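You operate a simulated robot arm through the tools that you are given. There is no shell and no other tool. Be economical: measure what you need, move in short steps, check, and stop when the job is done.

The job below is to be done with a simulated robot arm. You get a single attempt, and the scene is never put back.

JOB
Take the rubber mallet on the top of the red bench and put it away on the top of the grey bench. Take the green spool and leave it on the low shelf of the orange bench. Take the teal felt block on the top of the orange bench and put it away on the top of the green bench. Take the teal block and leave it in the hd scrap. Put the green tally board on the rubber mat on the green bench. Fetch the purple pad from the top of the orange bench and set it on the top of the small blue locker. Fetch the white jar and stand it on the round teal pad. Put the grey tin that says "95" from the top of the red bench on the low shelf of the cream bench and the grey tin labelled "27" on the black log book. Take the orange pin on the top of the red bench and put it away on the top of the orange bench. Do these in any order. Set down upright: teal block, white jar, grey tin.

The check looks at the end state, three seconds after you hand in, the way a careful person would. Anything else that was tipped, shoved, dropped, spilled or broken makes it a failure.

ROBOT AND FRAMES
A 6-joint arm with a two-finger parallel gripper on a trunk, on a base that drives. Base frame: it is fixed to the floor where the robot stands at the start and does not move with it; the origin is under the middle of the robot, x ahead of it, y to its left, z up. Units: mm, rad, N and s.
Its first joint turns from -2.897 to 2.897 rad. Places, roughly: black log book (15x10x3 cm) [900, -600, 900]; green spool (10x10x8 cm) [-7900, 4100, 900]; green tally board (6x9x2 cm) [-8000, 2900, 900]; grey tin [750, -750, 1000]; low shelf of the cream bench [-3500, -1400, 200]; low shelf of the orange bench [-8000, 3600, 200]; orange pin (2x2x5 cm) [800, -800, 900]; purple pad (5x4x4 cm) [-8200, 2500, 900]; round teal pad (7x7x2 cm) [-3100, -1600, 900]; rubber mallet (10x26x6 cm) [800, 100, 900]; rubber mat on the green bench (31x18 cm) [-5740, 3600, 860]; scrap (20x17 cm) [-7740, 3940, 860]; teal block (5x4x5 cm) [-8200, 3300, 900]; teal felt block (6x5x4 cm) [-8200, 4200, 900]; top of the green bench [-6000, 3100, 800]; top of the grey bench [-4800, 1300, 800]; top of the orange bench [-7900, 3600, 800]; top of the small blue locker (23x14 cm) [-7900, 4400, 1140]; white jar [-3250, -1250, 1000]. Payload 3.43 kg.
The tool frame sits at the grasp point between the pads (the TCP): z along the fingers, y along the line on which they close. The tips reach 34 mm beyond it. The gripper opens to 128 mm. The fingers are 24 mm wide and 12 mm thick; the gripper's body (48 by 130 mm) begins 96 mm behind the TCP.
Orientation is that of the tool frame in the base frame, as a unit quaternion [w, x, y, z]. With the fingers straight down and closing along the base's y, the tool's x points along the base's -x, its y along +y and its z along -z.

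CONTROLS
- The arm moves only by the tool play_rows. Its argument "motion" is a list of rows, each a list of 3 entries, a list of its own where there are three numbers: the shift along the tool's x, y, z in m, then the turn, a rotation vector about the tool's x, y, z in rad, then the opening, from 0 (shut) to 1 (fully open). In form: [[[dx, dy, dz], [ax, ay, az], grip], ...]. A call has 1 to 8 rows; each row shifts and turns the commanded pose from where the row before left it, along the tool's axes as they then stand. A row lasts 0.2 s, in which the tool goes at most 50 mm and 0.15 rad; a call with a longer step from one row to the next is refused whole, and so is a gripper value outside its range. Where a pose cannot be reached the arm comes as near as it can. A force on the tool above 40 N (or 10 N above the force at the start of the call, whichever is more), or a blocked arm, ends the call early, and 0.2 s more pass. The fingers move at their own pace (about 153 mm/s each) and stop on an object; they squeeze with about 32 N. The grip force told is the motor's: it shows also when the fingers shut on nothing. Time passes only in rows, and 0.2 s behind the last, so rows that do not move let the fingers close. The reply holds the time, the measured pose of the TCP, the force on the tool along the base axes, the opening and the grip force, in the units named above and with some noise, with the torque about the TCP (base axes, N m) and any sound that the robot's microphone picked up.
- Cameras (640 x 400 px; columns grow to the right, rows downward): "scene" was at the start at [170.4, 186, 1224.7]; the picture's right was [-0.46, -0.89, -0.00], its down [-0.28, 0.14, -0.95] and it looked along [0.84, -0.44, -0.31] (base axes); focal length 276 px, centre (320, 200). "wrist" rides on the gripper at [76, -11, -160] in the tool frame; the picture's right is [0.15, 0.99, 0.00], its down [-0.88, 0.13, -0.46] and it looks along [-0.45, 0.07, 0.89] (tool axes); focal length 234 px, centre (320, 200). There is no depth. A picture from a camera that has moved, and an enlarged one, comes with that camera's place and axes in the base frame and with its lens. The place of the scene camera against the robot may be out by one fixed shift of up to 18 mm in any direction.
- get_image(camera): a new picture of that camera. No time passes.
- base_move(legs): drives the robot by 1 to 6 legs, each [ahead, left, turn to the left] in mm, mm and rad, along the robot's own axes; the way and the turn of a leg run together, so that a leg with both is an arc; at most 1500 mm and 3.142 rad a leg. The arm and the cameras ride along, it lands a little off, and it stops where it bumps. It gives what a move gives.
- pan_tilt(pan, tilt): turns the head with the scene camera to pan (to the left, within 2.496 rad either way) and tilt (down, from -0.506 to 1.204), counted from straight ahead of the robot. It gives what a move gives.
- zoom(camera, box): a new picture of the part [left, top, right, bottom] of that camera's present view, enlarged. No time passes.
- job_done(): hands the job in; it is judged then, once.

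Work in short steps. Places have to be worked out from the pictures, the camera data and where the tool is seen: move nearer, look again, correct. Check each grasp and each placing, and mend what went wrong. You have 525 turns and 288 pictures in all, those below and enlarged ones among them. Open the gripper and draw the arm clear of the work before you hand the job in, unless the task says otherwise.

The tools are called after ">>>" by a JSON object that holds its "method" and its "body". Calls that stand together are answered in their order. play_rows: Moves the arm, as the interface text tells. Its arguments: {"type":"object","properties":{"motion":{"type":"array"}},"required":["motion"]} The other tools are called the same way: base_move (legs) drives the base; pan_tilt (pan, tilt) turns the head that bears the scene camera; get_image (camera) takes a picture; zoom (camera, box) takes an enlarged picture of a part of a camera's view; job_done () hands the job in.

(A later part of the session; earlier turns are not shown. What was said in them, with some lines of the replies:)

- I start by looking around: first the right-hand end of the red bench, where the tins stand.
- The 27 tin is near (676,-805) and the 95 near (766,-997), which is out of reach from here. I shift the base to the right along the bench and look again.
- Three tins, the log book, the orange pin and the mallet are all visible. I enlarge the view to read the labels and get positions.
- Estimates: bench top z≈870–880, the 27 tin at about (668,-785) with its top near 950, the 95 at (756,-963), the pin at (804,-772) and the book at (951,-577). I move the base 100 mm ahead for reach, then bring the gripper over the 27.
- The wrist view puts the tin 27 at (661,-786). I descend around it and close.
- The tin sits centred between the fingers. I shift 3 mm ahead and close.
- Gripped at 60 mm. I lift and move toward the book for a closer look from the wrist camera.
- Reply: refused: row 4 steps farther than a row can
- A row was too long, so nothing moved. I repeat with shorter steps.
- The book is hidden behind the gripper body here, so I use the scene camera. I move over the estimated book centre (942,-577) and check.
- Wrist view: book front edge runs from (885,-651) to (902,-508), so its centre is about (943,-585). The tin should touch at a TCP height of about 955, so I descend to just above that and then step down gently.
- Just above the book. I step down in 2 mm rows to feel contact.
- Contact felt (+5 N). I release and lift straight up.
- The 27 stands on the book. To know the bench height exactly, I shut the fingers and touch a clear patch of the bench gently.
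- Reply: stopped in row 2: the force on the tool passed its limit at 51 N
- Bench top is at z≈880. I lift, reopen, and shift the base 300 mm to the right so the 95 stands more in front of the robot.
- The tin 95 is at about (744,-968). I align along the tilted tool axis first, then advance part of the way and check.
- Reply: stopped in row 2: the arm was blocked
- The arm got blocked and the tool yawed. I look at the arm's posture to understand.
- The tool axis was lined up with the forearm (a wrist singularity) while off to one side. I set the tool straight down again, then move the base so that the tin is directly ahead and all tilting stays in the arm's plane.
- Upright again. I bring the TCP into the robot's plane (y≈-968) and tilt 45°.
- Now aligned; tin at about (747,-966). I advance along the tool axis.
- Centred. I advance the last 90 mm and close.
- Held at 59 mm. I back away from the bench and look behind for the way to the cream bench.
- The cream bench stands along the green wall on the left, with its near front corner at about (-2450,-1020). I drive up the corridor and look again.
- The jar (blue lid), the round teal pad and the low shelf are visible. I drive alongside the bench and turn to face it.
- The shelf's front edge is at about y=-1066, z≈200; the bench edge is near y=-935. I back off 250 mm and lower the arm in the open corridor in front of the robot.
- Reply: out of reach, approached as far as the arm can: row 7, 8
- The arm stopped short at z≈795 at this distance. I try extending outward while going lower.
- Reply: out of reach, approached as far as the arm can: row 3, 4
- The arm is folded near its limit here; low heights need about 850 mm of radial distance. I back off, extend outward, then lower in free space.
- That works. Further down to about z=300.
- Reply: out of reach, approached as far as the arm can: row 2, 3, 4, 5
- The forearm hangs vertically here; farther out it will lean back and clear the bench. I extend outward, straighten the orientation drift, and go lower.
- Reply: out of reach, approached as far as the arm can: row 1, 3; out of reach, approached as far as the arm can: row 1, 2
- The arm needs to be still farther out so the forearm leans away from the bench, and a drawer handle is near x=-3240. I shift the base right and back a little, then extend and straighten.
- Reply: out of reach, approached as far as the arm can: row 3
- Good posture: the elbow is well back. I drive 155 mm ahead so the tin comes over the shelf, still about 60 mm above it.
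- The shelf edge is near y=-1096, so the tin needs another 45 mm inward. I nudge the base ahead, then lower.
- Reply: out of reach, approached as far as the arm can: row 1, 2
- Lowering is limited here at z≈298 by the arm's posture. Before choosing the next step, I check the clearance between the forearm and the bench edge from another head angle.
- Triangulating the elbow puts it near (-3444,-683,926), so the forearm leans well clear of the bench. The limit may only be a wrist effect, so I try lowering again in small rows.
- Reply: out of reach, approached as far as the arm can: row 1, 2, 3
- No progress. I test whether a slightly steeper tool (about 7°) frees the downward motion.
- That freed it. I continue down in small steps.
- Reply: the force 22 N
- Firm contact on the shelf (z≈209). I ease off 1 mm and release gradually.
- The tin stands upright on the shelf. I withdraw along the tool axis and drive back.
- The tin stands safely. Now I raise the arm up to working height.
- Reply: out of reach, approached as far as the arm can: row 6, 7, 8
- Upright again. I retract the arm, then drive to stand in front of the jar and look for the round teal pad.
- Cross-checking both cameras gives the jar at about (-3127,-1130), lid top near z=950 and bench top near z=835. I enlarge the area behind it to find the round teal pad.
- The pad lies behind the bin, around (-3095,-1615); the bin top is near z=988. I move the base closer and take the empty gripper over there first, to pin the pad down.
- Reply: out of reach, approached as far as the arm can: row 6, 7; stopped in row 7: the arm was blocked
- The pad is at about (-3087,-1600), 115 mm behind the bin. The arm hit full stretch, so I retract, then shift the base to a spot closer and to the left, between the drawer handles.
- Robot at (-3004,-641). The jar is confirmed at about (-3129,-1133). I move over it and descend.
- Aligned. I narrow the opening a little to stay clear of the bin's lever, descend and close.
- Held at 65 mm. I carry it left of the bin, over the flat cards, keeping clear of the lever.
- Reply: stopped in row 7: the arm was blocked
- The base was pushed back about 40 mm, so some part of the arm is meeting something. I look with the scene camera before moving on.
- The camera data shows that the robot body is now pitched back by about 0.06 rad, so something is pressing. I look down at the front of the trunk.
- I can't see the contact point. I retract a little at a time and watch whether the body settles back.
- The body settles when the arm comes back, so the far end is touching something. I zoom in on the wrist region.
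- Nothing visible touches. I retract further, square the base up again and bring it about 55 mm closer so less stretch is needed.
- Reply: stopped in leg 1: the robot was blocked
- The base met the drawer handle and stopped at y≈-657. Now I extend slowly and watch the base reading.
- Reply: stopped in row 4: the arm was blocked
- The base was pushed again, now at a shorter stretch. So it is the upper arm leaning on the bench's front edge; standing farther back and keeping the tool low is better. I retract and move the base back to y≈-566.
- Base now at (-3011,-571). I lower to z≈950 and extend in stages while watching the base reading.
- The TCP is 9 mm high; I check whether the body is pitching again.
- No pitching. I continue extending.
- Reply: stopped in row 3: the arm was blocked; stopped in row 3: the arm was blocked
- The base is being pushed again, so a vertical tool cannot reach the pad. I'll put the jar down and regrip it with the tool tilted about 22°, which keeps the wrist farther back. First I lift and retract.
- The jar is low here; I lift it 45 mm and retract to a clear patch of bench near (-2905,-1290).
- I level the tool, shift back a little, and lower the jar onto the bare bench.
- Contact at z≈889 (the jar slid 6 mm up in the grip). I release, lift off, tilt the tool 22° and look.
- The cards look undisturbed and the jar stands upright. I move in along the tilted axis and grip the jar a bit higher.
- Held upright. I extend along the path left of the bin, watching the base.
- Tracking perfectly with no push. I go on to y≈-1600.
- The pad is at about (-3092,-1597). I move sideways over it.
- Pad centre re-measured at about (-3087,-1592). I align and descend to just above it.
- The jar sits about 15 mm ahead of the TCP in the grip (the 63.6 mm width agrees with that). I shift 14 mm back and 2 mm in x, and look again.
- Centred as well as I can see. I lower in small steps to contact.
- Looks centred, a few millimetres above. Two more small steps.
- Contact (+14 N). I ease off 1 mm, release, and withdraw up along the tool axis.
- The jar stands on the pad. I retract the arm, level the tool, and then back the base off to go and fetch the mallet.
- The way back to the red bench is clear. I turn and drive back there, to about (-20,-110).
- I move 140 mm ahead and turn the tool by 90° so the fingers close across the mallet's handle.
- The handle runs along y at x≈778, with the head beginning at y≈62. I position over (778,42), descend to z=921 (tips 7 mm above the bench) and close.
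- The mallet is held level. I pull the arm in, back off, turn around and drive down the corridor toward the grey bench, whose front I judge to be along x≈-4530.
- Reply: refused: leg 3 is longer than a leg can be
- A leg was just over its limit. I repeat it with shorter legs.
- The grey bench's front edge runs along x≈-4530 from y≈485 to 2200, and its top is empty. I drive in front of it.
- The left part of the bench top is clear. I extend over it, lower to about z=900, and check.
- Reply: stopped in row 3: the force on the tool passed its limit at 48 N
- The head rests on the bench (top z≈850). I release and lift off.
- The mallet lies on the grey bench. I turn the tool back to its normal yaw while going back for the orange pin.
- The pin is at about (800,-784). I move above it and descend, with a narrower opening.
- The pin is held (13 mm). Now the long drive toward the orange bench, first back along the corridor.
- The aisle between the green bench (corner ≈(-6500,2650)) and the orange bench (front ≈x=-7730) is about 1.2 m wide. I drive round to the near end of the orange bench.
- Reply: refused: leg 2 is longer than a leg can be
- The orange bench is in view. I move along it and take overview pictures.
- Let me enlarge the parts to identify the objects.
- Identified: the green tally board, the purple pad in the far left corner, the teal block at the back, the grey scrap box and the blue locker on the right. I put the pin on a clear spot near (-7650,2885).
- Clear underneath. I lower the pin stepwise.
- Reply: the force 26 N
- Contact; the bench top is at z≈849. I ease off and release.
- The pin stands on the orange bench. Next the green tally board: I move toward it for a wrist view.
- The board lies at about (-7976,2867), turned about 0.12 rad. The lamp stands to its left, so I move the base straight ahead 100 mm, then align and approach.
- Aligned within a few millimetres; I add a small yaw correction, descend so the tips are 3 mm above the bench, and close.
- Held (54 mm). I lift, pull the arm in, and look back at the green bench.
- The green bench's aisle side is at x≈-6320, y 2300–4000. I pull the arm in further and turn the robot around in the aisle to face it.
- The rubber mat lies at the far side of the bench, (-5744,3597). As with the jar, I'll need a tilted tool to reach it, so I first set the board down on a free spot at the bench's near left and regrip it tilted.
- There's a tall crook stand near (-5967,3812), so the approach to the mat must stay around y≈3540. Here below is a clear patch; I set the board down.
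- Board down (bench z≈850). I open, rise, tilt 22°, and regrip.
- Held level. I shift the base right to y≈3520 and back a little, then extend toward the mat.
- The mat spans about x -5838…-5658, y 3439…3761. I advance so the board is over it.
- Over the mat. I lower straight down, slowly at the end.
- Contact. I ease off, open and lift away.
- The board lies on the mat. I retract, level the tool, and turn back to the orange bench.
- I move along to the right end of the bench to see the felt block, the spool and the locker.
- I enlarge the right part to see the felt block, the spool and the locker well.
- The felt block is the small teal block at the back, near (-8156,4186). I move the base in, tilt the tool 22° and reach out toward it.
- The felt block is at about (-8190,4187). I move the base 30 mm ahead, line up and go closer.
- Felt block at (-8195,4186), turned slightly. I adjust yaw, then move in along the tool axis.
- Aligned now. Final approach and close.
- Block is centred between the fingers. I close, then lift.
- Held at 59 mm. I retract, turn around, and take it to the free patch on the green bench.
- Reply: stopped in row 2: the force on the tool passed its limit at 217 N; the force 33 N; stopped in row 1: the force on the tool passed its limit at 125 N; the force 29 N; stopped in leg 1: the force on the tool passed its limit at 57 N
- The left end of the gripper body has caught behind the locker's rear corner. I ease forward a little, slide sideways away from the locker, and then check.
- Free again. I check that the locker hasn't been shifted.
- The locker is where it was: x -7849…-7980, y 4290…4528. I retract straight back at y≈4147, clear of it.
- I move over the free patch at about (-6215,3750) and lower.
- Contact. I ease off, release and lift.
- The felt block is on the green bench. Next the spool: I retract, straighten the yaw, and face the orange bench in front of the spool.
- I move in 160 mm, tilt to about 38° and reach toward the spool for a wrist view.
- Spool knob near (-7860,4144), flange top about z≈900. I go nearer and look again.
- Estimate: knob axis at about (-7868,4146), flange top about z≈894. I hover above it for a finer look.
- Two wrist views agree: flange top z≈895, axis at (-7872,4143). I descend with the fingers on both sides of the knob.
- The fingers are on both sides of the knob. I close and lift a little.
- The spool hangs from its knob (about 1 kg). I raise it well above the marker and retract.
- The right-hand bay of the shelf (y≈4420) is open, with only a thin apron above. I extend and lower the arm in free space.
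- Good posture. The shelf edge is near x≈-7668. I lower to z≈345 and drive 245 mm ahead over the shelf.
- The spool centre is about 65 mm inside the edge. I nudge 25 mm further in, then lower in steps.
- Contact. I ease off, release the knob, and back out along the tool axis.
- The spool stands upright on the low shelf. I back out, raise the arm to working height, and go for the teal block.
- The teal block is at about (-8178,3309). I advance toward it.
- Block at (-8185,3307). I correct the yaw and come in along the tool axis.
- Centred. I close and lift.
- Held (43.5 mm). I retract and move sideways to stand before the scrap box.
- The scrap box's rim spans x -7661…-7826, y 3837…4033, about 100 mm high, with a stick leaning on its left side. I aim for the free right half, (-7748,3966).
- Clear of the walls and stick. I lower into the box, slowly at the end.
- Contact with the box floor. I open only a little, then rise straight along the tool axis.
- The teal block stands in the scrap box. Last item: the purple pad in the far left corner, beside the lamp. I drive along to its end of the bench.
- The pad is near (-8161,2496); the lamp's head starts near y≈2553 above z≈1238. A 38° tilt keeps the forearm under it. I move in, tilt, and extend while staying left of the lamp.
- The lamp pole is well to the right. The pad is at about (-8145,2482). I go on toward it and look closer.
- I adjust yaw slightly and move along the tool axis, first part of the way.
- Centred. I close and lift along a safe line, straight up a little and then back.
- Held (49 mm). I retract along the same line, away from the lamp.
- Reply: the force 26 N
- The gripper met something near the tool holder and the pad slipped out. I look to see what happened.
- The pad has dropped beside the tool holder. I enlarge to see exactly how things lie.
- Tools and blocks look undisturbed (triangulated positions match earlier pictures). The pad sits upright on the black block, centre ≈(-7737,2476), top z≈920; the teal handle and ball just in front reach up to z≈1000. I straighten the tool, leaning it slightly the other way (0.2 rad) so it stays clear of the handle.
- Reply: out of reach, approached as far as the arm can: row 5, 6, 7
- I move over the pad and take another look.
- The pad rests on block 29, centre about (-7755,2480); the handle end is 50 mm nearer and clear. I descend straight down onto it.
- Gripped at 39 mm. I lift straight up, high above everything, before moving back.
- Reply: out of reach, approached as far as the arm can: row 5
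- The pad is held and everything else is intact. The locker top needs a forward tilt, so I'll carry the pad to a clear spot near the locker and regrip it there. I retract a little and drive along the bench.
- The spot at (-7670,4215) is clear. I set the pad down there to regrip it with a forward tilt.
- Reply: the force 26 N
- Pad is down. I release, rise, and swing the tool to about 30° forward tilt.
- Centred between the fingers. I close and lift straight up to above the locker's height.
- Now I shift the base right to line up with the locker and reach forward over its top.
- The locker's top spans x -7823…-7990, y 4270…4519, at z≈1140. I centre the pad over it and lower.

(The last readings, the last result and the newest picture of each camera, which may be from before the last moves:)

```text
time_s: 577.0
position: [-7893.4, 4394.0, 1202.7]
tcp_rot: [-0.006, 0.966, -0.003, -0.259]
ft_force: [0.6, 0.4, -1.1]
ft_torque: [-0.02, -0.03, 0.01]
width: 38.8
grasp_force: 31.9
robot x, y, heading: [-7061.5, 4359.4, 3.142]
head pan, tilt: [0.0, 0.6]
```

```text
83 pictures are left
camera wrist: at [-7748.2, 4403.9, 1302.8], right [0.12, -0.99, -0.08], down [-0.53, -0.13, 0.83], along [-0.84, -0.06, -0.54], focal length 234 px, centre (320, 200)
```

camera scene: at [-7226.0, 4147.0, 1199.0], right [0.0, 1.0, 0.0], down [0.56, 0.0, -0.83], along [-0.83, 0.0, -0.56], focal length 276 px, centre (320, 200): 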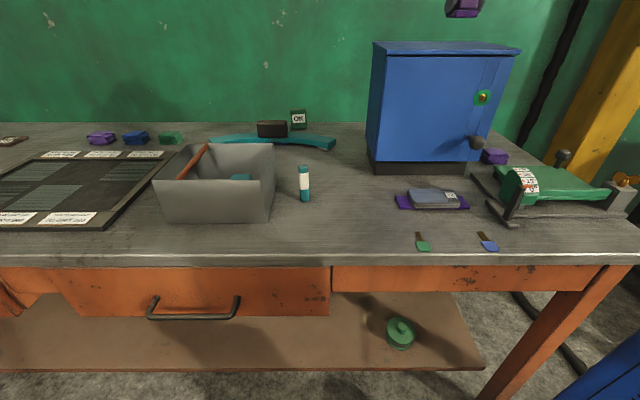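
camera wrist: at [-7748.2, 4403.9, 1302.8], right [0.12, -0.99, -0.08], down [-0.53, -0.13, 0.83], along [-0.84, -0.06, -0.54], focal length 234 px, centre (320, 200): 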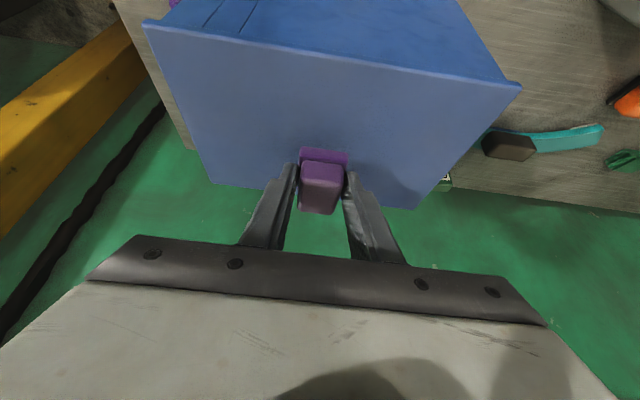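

>>> {"method": "play_rows", "body": {"motion": [[[0.002, 0, 0.0035], [0, 0, 0], 0], [[0.002, 0, 0.0035], [0, 0, 0], 0], [[0.002, 0, 0.0035], [0, 0, 0], 0], [[0, 0, 0], [0, 0, 0], 0]]}}

>>> {"method": "play_rows", "body": {"motion": [[[0.0015, 0, 0.0026], [0, 0, 0], 0], [[0.0015, 0, 0.0026], [0, 0, 0], 0], [[0, 0, 0], [0, 0, 0], 0]]}}

```text
time_s: 578.0
position: [-7893.6, 4397.1, 1189.9]
tcp_rot: [-0.005, 0.966, -0.003, -0.26]
ft_force: [0.2, -0.5, -1.1]
ft_torque: [-0.02, -0.02, 0.04]
width: 38.8
grasp_force: 31.9
robot x, y, heading: [-7064.7, 4357.9, 3.137]
head pan, tilt: [0.0, 0.6]
```

```text
time_s: 578.8
position: [-7893.4, 4395.8, 1184.6]
tcp_rot: [-0.004, 0.966, -0.002, -0.26]
ft_force: [0.0, -0.7, -0.5]
ft_torque: [-0.01, -0.01, 0.01]
width: 38.7
grasp_force: 32.1
robot x, y, heading: [-7065.2, 4355.3, 3.139]
head pan, tilt: [0.0, 0.6]
```

>>> {"method": "play_rows", "body": {"motion": [[[0.0012, 0, 0.0021], [0, 0, 0], 0], [[0.0012, 0, 0.0021], [0, 0, 0], 0], [[0, 0, 0], [0, 0, 0], 0]]}}

```text
time_s: 579.6
position: [-7893.8, 4395.7, 1178.0]
tcp_rot: [-0.005, 0.966, -0.002, -0.26]
ft_force: [-0.6, -0.3, -0.1]
ft_torque: [-0.01, 0.02, -0.02]
width: 38.9
grasp_force: 32.3
robot x, y, heading: [-7063.2, 4357.6, 3.14]
head pan, tilt: [0.0, 0.6]
```

>>> {"method": "play_rows", "body": {"motion": [[[0.0012, 0, 0.0021], [0, 0, 0], 0], [[0.0012, 0, 0.0021], [0, 0, 0], 0], [[0, 0, 0], [0, 0, 0], 0]]}}

>>> {"method": "get_image", "body": {"camera": "wrist"}}

```text
time_s: 580.4
position: [-7892.1, 4394.5, 1176.2]
tcp_rot: [-0.005, 0.965, -0.002, -0.261]
ft_force: [-3.1, -1.3, 26.3]
ft_torque: [-0.09, 0.43, 0.01]
width: 38.9
grasp_force: 31.9
robot x, y, heading: [-7065.5, 4358.9, 3.141]
head pan, tilt: [0.0, 0.6]
```

```text
82 pictures are left
camera wrist: at [-7746.5, 4404.5, 1276.5], right [0.12, -0.99, -0.08], down [-0.53, -0.13, 0.84], along [-0.84, -0.06, -0.54], focal length 234 px, centre (320, 200)
```

wrist: 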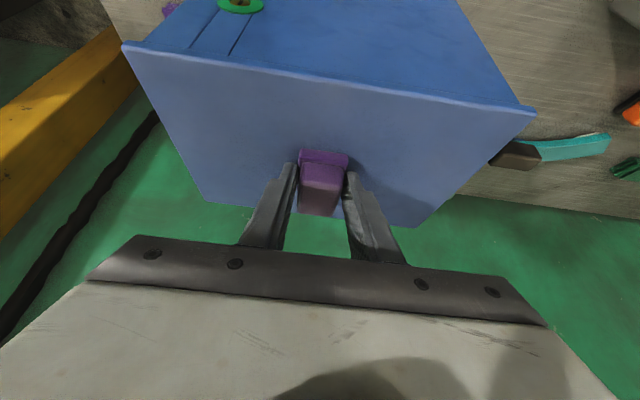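

Contact at z≈1137. I ease off, release and back away upward.

>>> {"method": "play_rows", "body": {"motion": [[[-0.0005, 0, -0.0009], [0, 0, 0], 0], [[0, 0, 0], [0, 0, 0], 0.45], [[0, 0, 0], [0, 0, 0], 0.55], [[-0.0226, 0, -0.039], [0, 0, 0], 0.55], [[-0.0113, 0, -0.0195], [0, 0, 0], 0.55], [[0.039, 0, -0.0226], [0, 0, 0], 0.55], [[0, 0, 0], [0, 0, 0], 0.55]]}}

>>> {"method": "get_image", "body": {"camera": "wrist"}}

```text
time_s: 582.0
position: [-7848.4, 4395.0, 1243.5]
tcp_rot: [-0.005, 0.966, -0.002, -0.259]
ft_force: [0.3, 0.3, -0.3]
ft_torque: [0.05, -0.01, 0.01]
width: 70.5
grasp_force: 0.1
robot x, y, heading: [-7065.4, 4357.1, 3.143]
head pan, tilt: [0.0, 0.6]
```

```text
81 pictures are left
camera wrist: at [-7702.9, 4404.1, 1343.7], right [0.12, -0.99, -0.08], down [-0.53, -0.13, 0.83], along [-0.84, -0.06, -0.55], focal length 234 px, centre (320, 200)
```

wrist: 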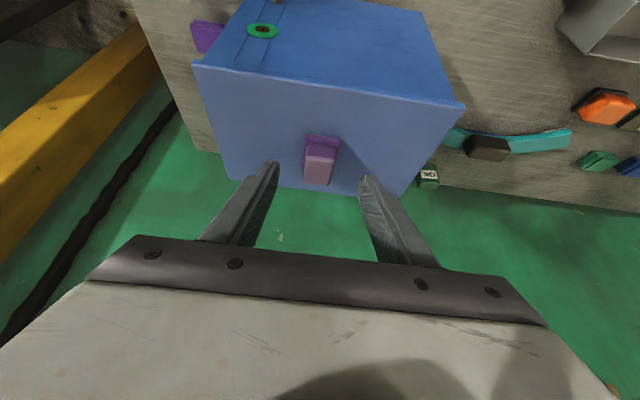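

The purple pad sits on the locker. I retract, then drive along for a last check of the spot where the pad had dropped.

>>> {"method": "play_rows", "body": {"motion": [[[0.039, 0, -0.0226], [0, 0, 0], 0.55], [[0.039, 0, -0.0226], [0, 0, 0], 0.55], [[0.039, 0, -0.0226], [0, 0, 0], 0.55], [[0.039, 0, -0.0226], [0, 0, 0], 0.55], [[0.039, 0, -0.0226], [0, 0, 0], 0.55], [[0.039, 0, -0.0226], [0, 0, 0], 0.55], [[0.039, 0, -0.0226], [0, 0, 0], 0.55]]}}

>>> {"method": "base_move", "body": {"legs": [[-80, 0, 0], [0, 1400, 0], [0, 150, 0]]}}

>>> {"method": "pan_tilt", "body": {"pan": 0.25, "tilt": 0.55}}

>>> {"method": "get_image", "body": {"camera": "scene"}}

>>> {"method": "zoom", "body": {"camera": "scene", "box": [160, 100, 340, 220]}}

```text
time_s: 583.6
position: [-7533.1, 4391.5, 1243.3]
tcp_rot: [-0.006, 0.966, -0.002, -0.259]
ft_force: [-0.2, 0.1, -0.1]
ft_torque: [-0.01, -0.05, 0.0]
width: 70.3
grasp_force: 0.2
robot x, y, heading: [-7062.6, 4355.1, 3.137]
head pan, tilt: [0.0, 0.6]
```

```text
time_s: 592.3
position: [-7470.3, 2841.9, 1242.6]
tcp_rot: [-0.005, 0.966, -0.007, -0.259]
ft_force: [-0.2, 0.6, -0.2]
ft_torque: [0.03, -0.01, 0.01]
width: 70.1
grasp_force: 0.0
robot x, y, heading: [-7000.3, 2803.4, 3.126]
head pan, tilt: [0.0, 0.6]
```

```text
time_s: 593.0
position: [-7469.1, 2843.5, 1242.8]
tcp_rot: [-0.006, 0.966, -0.008, -0.26]
ft_force: [-0.5, 0.1, 0.6]
ft_torque: [0.0, 0.0, -0.01]
width: 70.4
grasp_force: 0.1
robot x, y, heading: [-7000.8, 2800.9, 3.128]
head pan, tilt: [0.25, 0.55]
```

```text
80 pictures are left
camera scene: at [-7164.0, 2572.3, 1203.5], right [-0.23, 0.97, 0.0], down [0.51, 0.12, -0.85], along [-0.83, -0.2, -0.52], focal length 276 px, centre (320, 200)
```

scene: 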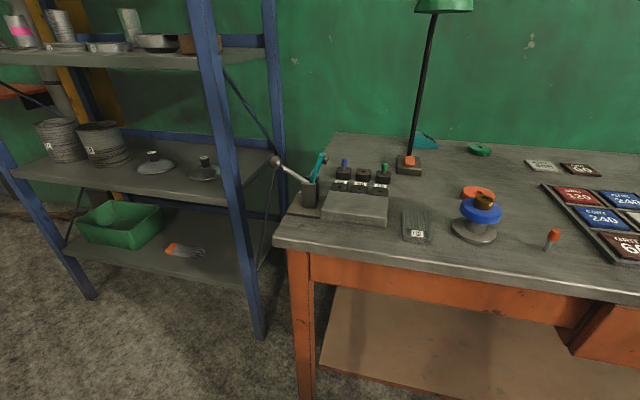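

```text
3.33 times, centred on (250, 160) of scene
camera zoom: at [-7164.0, 2572.3, 1203.5], right [-0.23, 0.97, 0.0], down [0.51, 0.12, -0.85], along [-0.83, -0.2, -0.52], focal length 920 px, centre (553, 333)
```

zoom: 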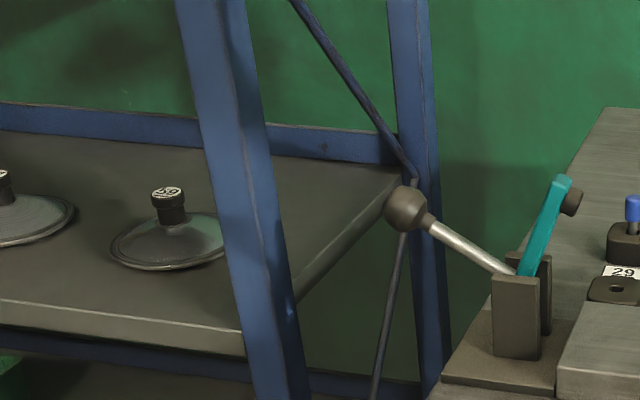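

>>> {"method": "zoom", "body": {"camera": "scene", "box": [290, 130, 450, 250]}}

```text
3.33 times, centred on (370, 190) of scene
camera zoom: at [-7164.0, 2572.3, 1203.5], right [-0.23, 0.97, 0.0], down [0.51, 0.12, -0.85], along [-0.83, -0.2, -0.52], focal length 920 px, centre (153, 233)
```

zoom: 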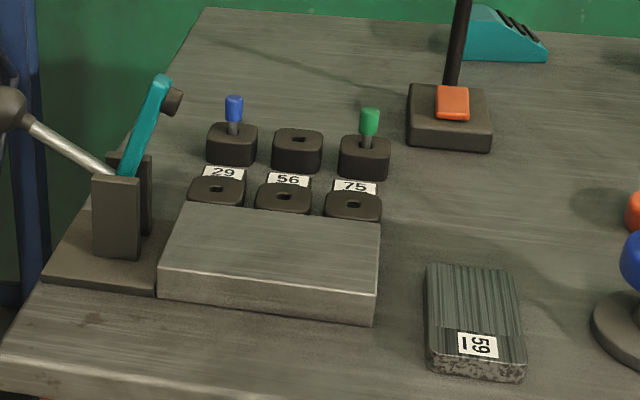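

Blocks 29, 56 and 75, the tools, the lamp and the pin all stand undisturbed, and every item has been put in its place. The gripper is open and the arm is clear of the work, so I hand the job in.

>>> {"method": "job_done", "body": {}}

```text
The job is handed in.
```

All ten items were put where the job asked, and I have handed it in.

Three things went wrong on the way:
- **Purple pad:** it slipped out of the gripper at the left end of the orange bench and landed on a small labelled block. I picked it up again. The block and the tools beside it look undisturbed in the last picture.
- **Blue locker:** the gripper caught its rear corner while I was taking out the teal felt block. Its measured position did not change.
- **White jar:** it slid a few millimetres in the grip, probably from touching one of the cards on the cream bench. The cards still looked in place afterwards.
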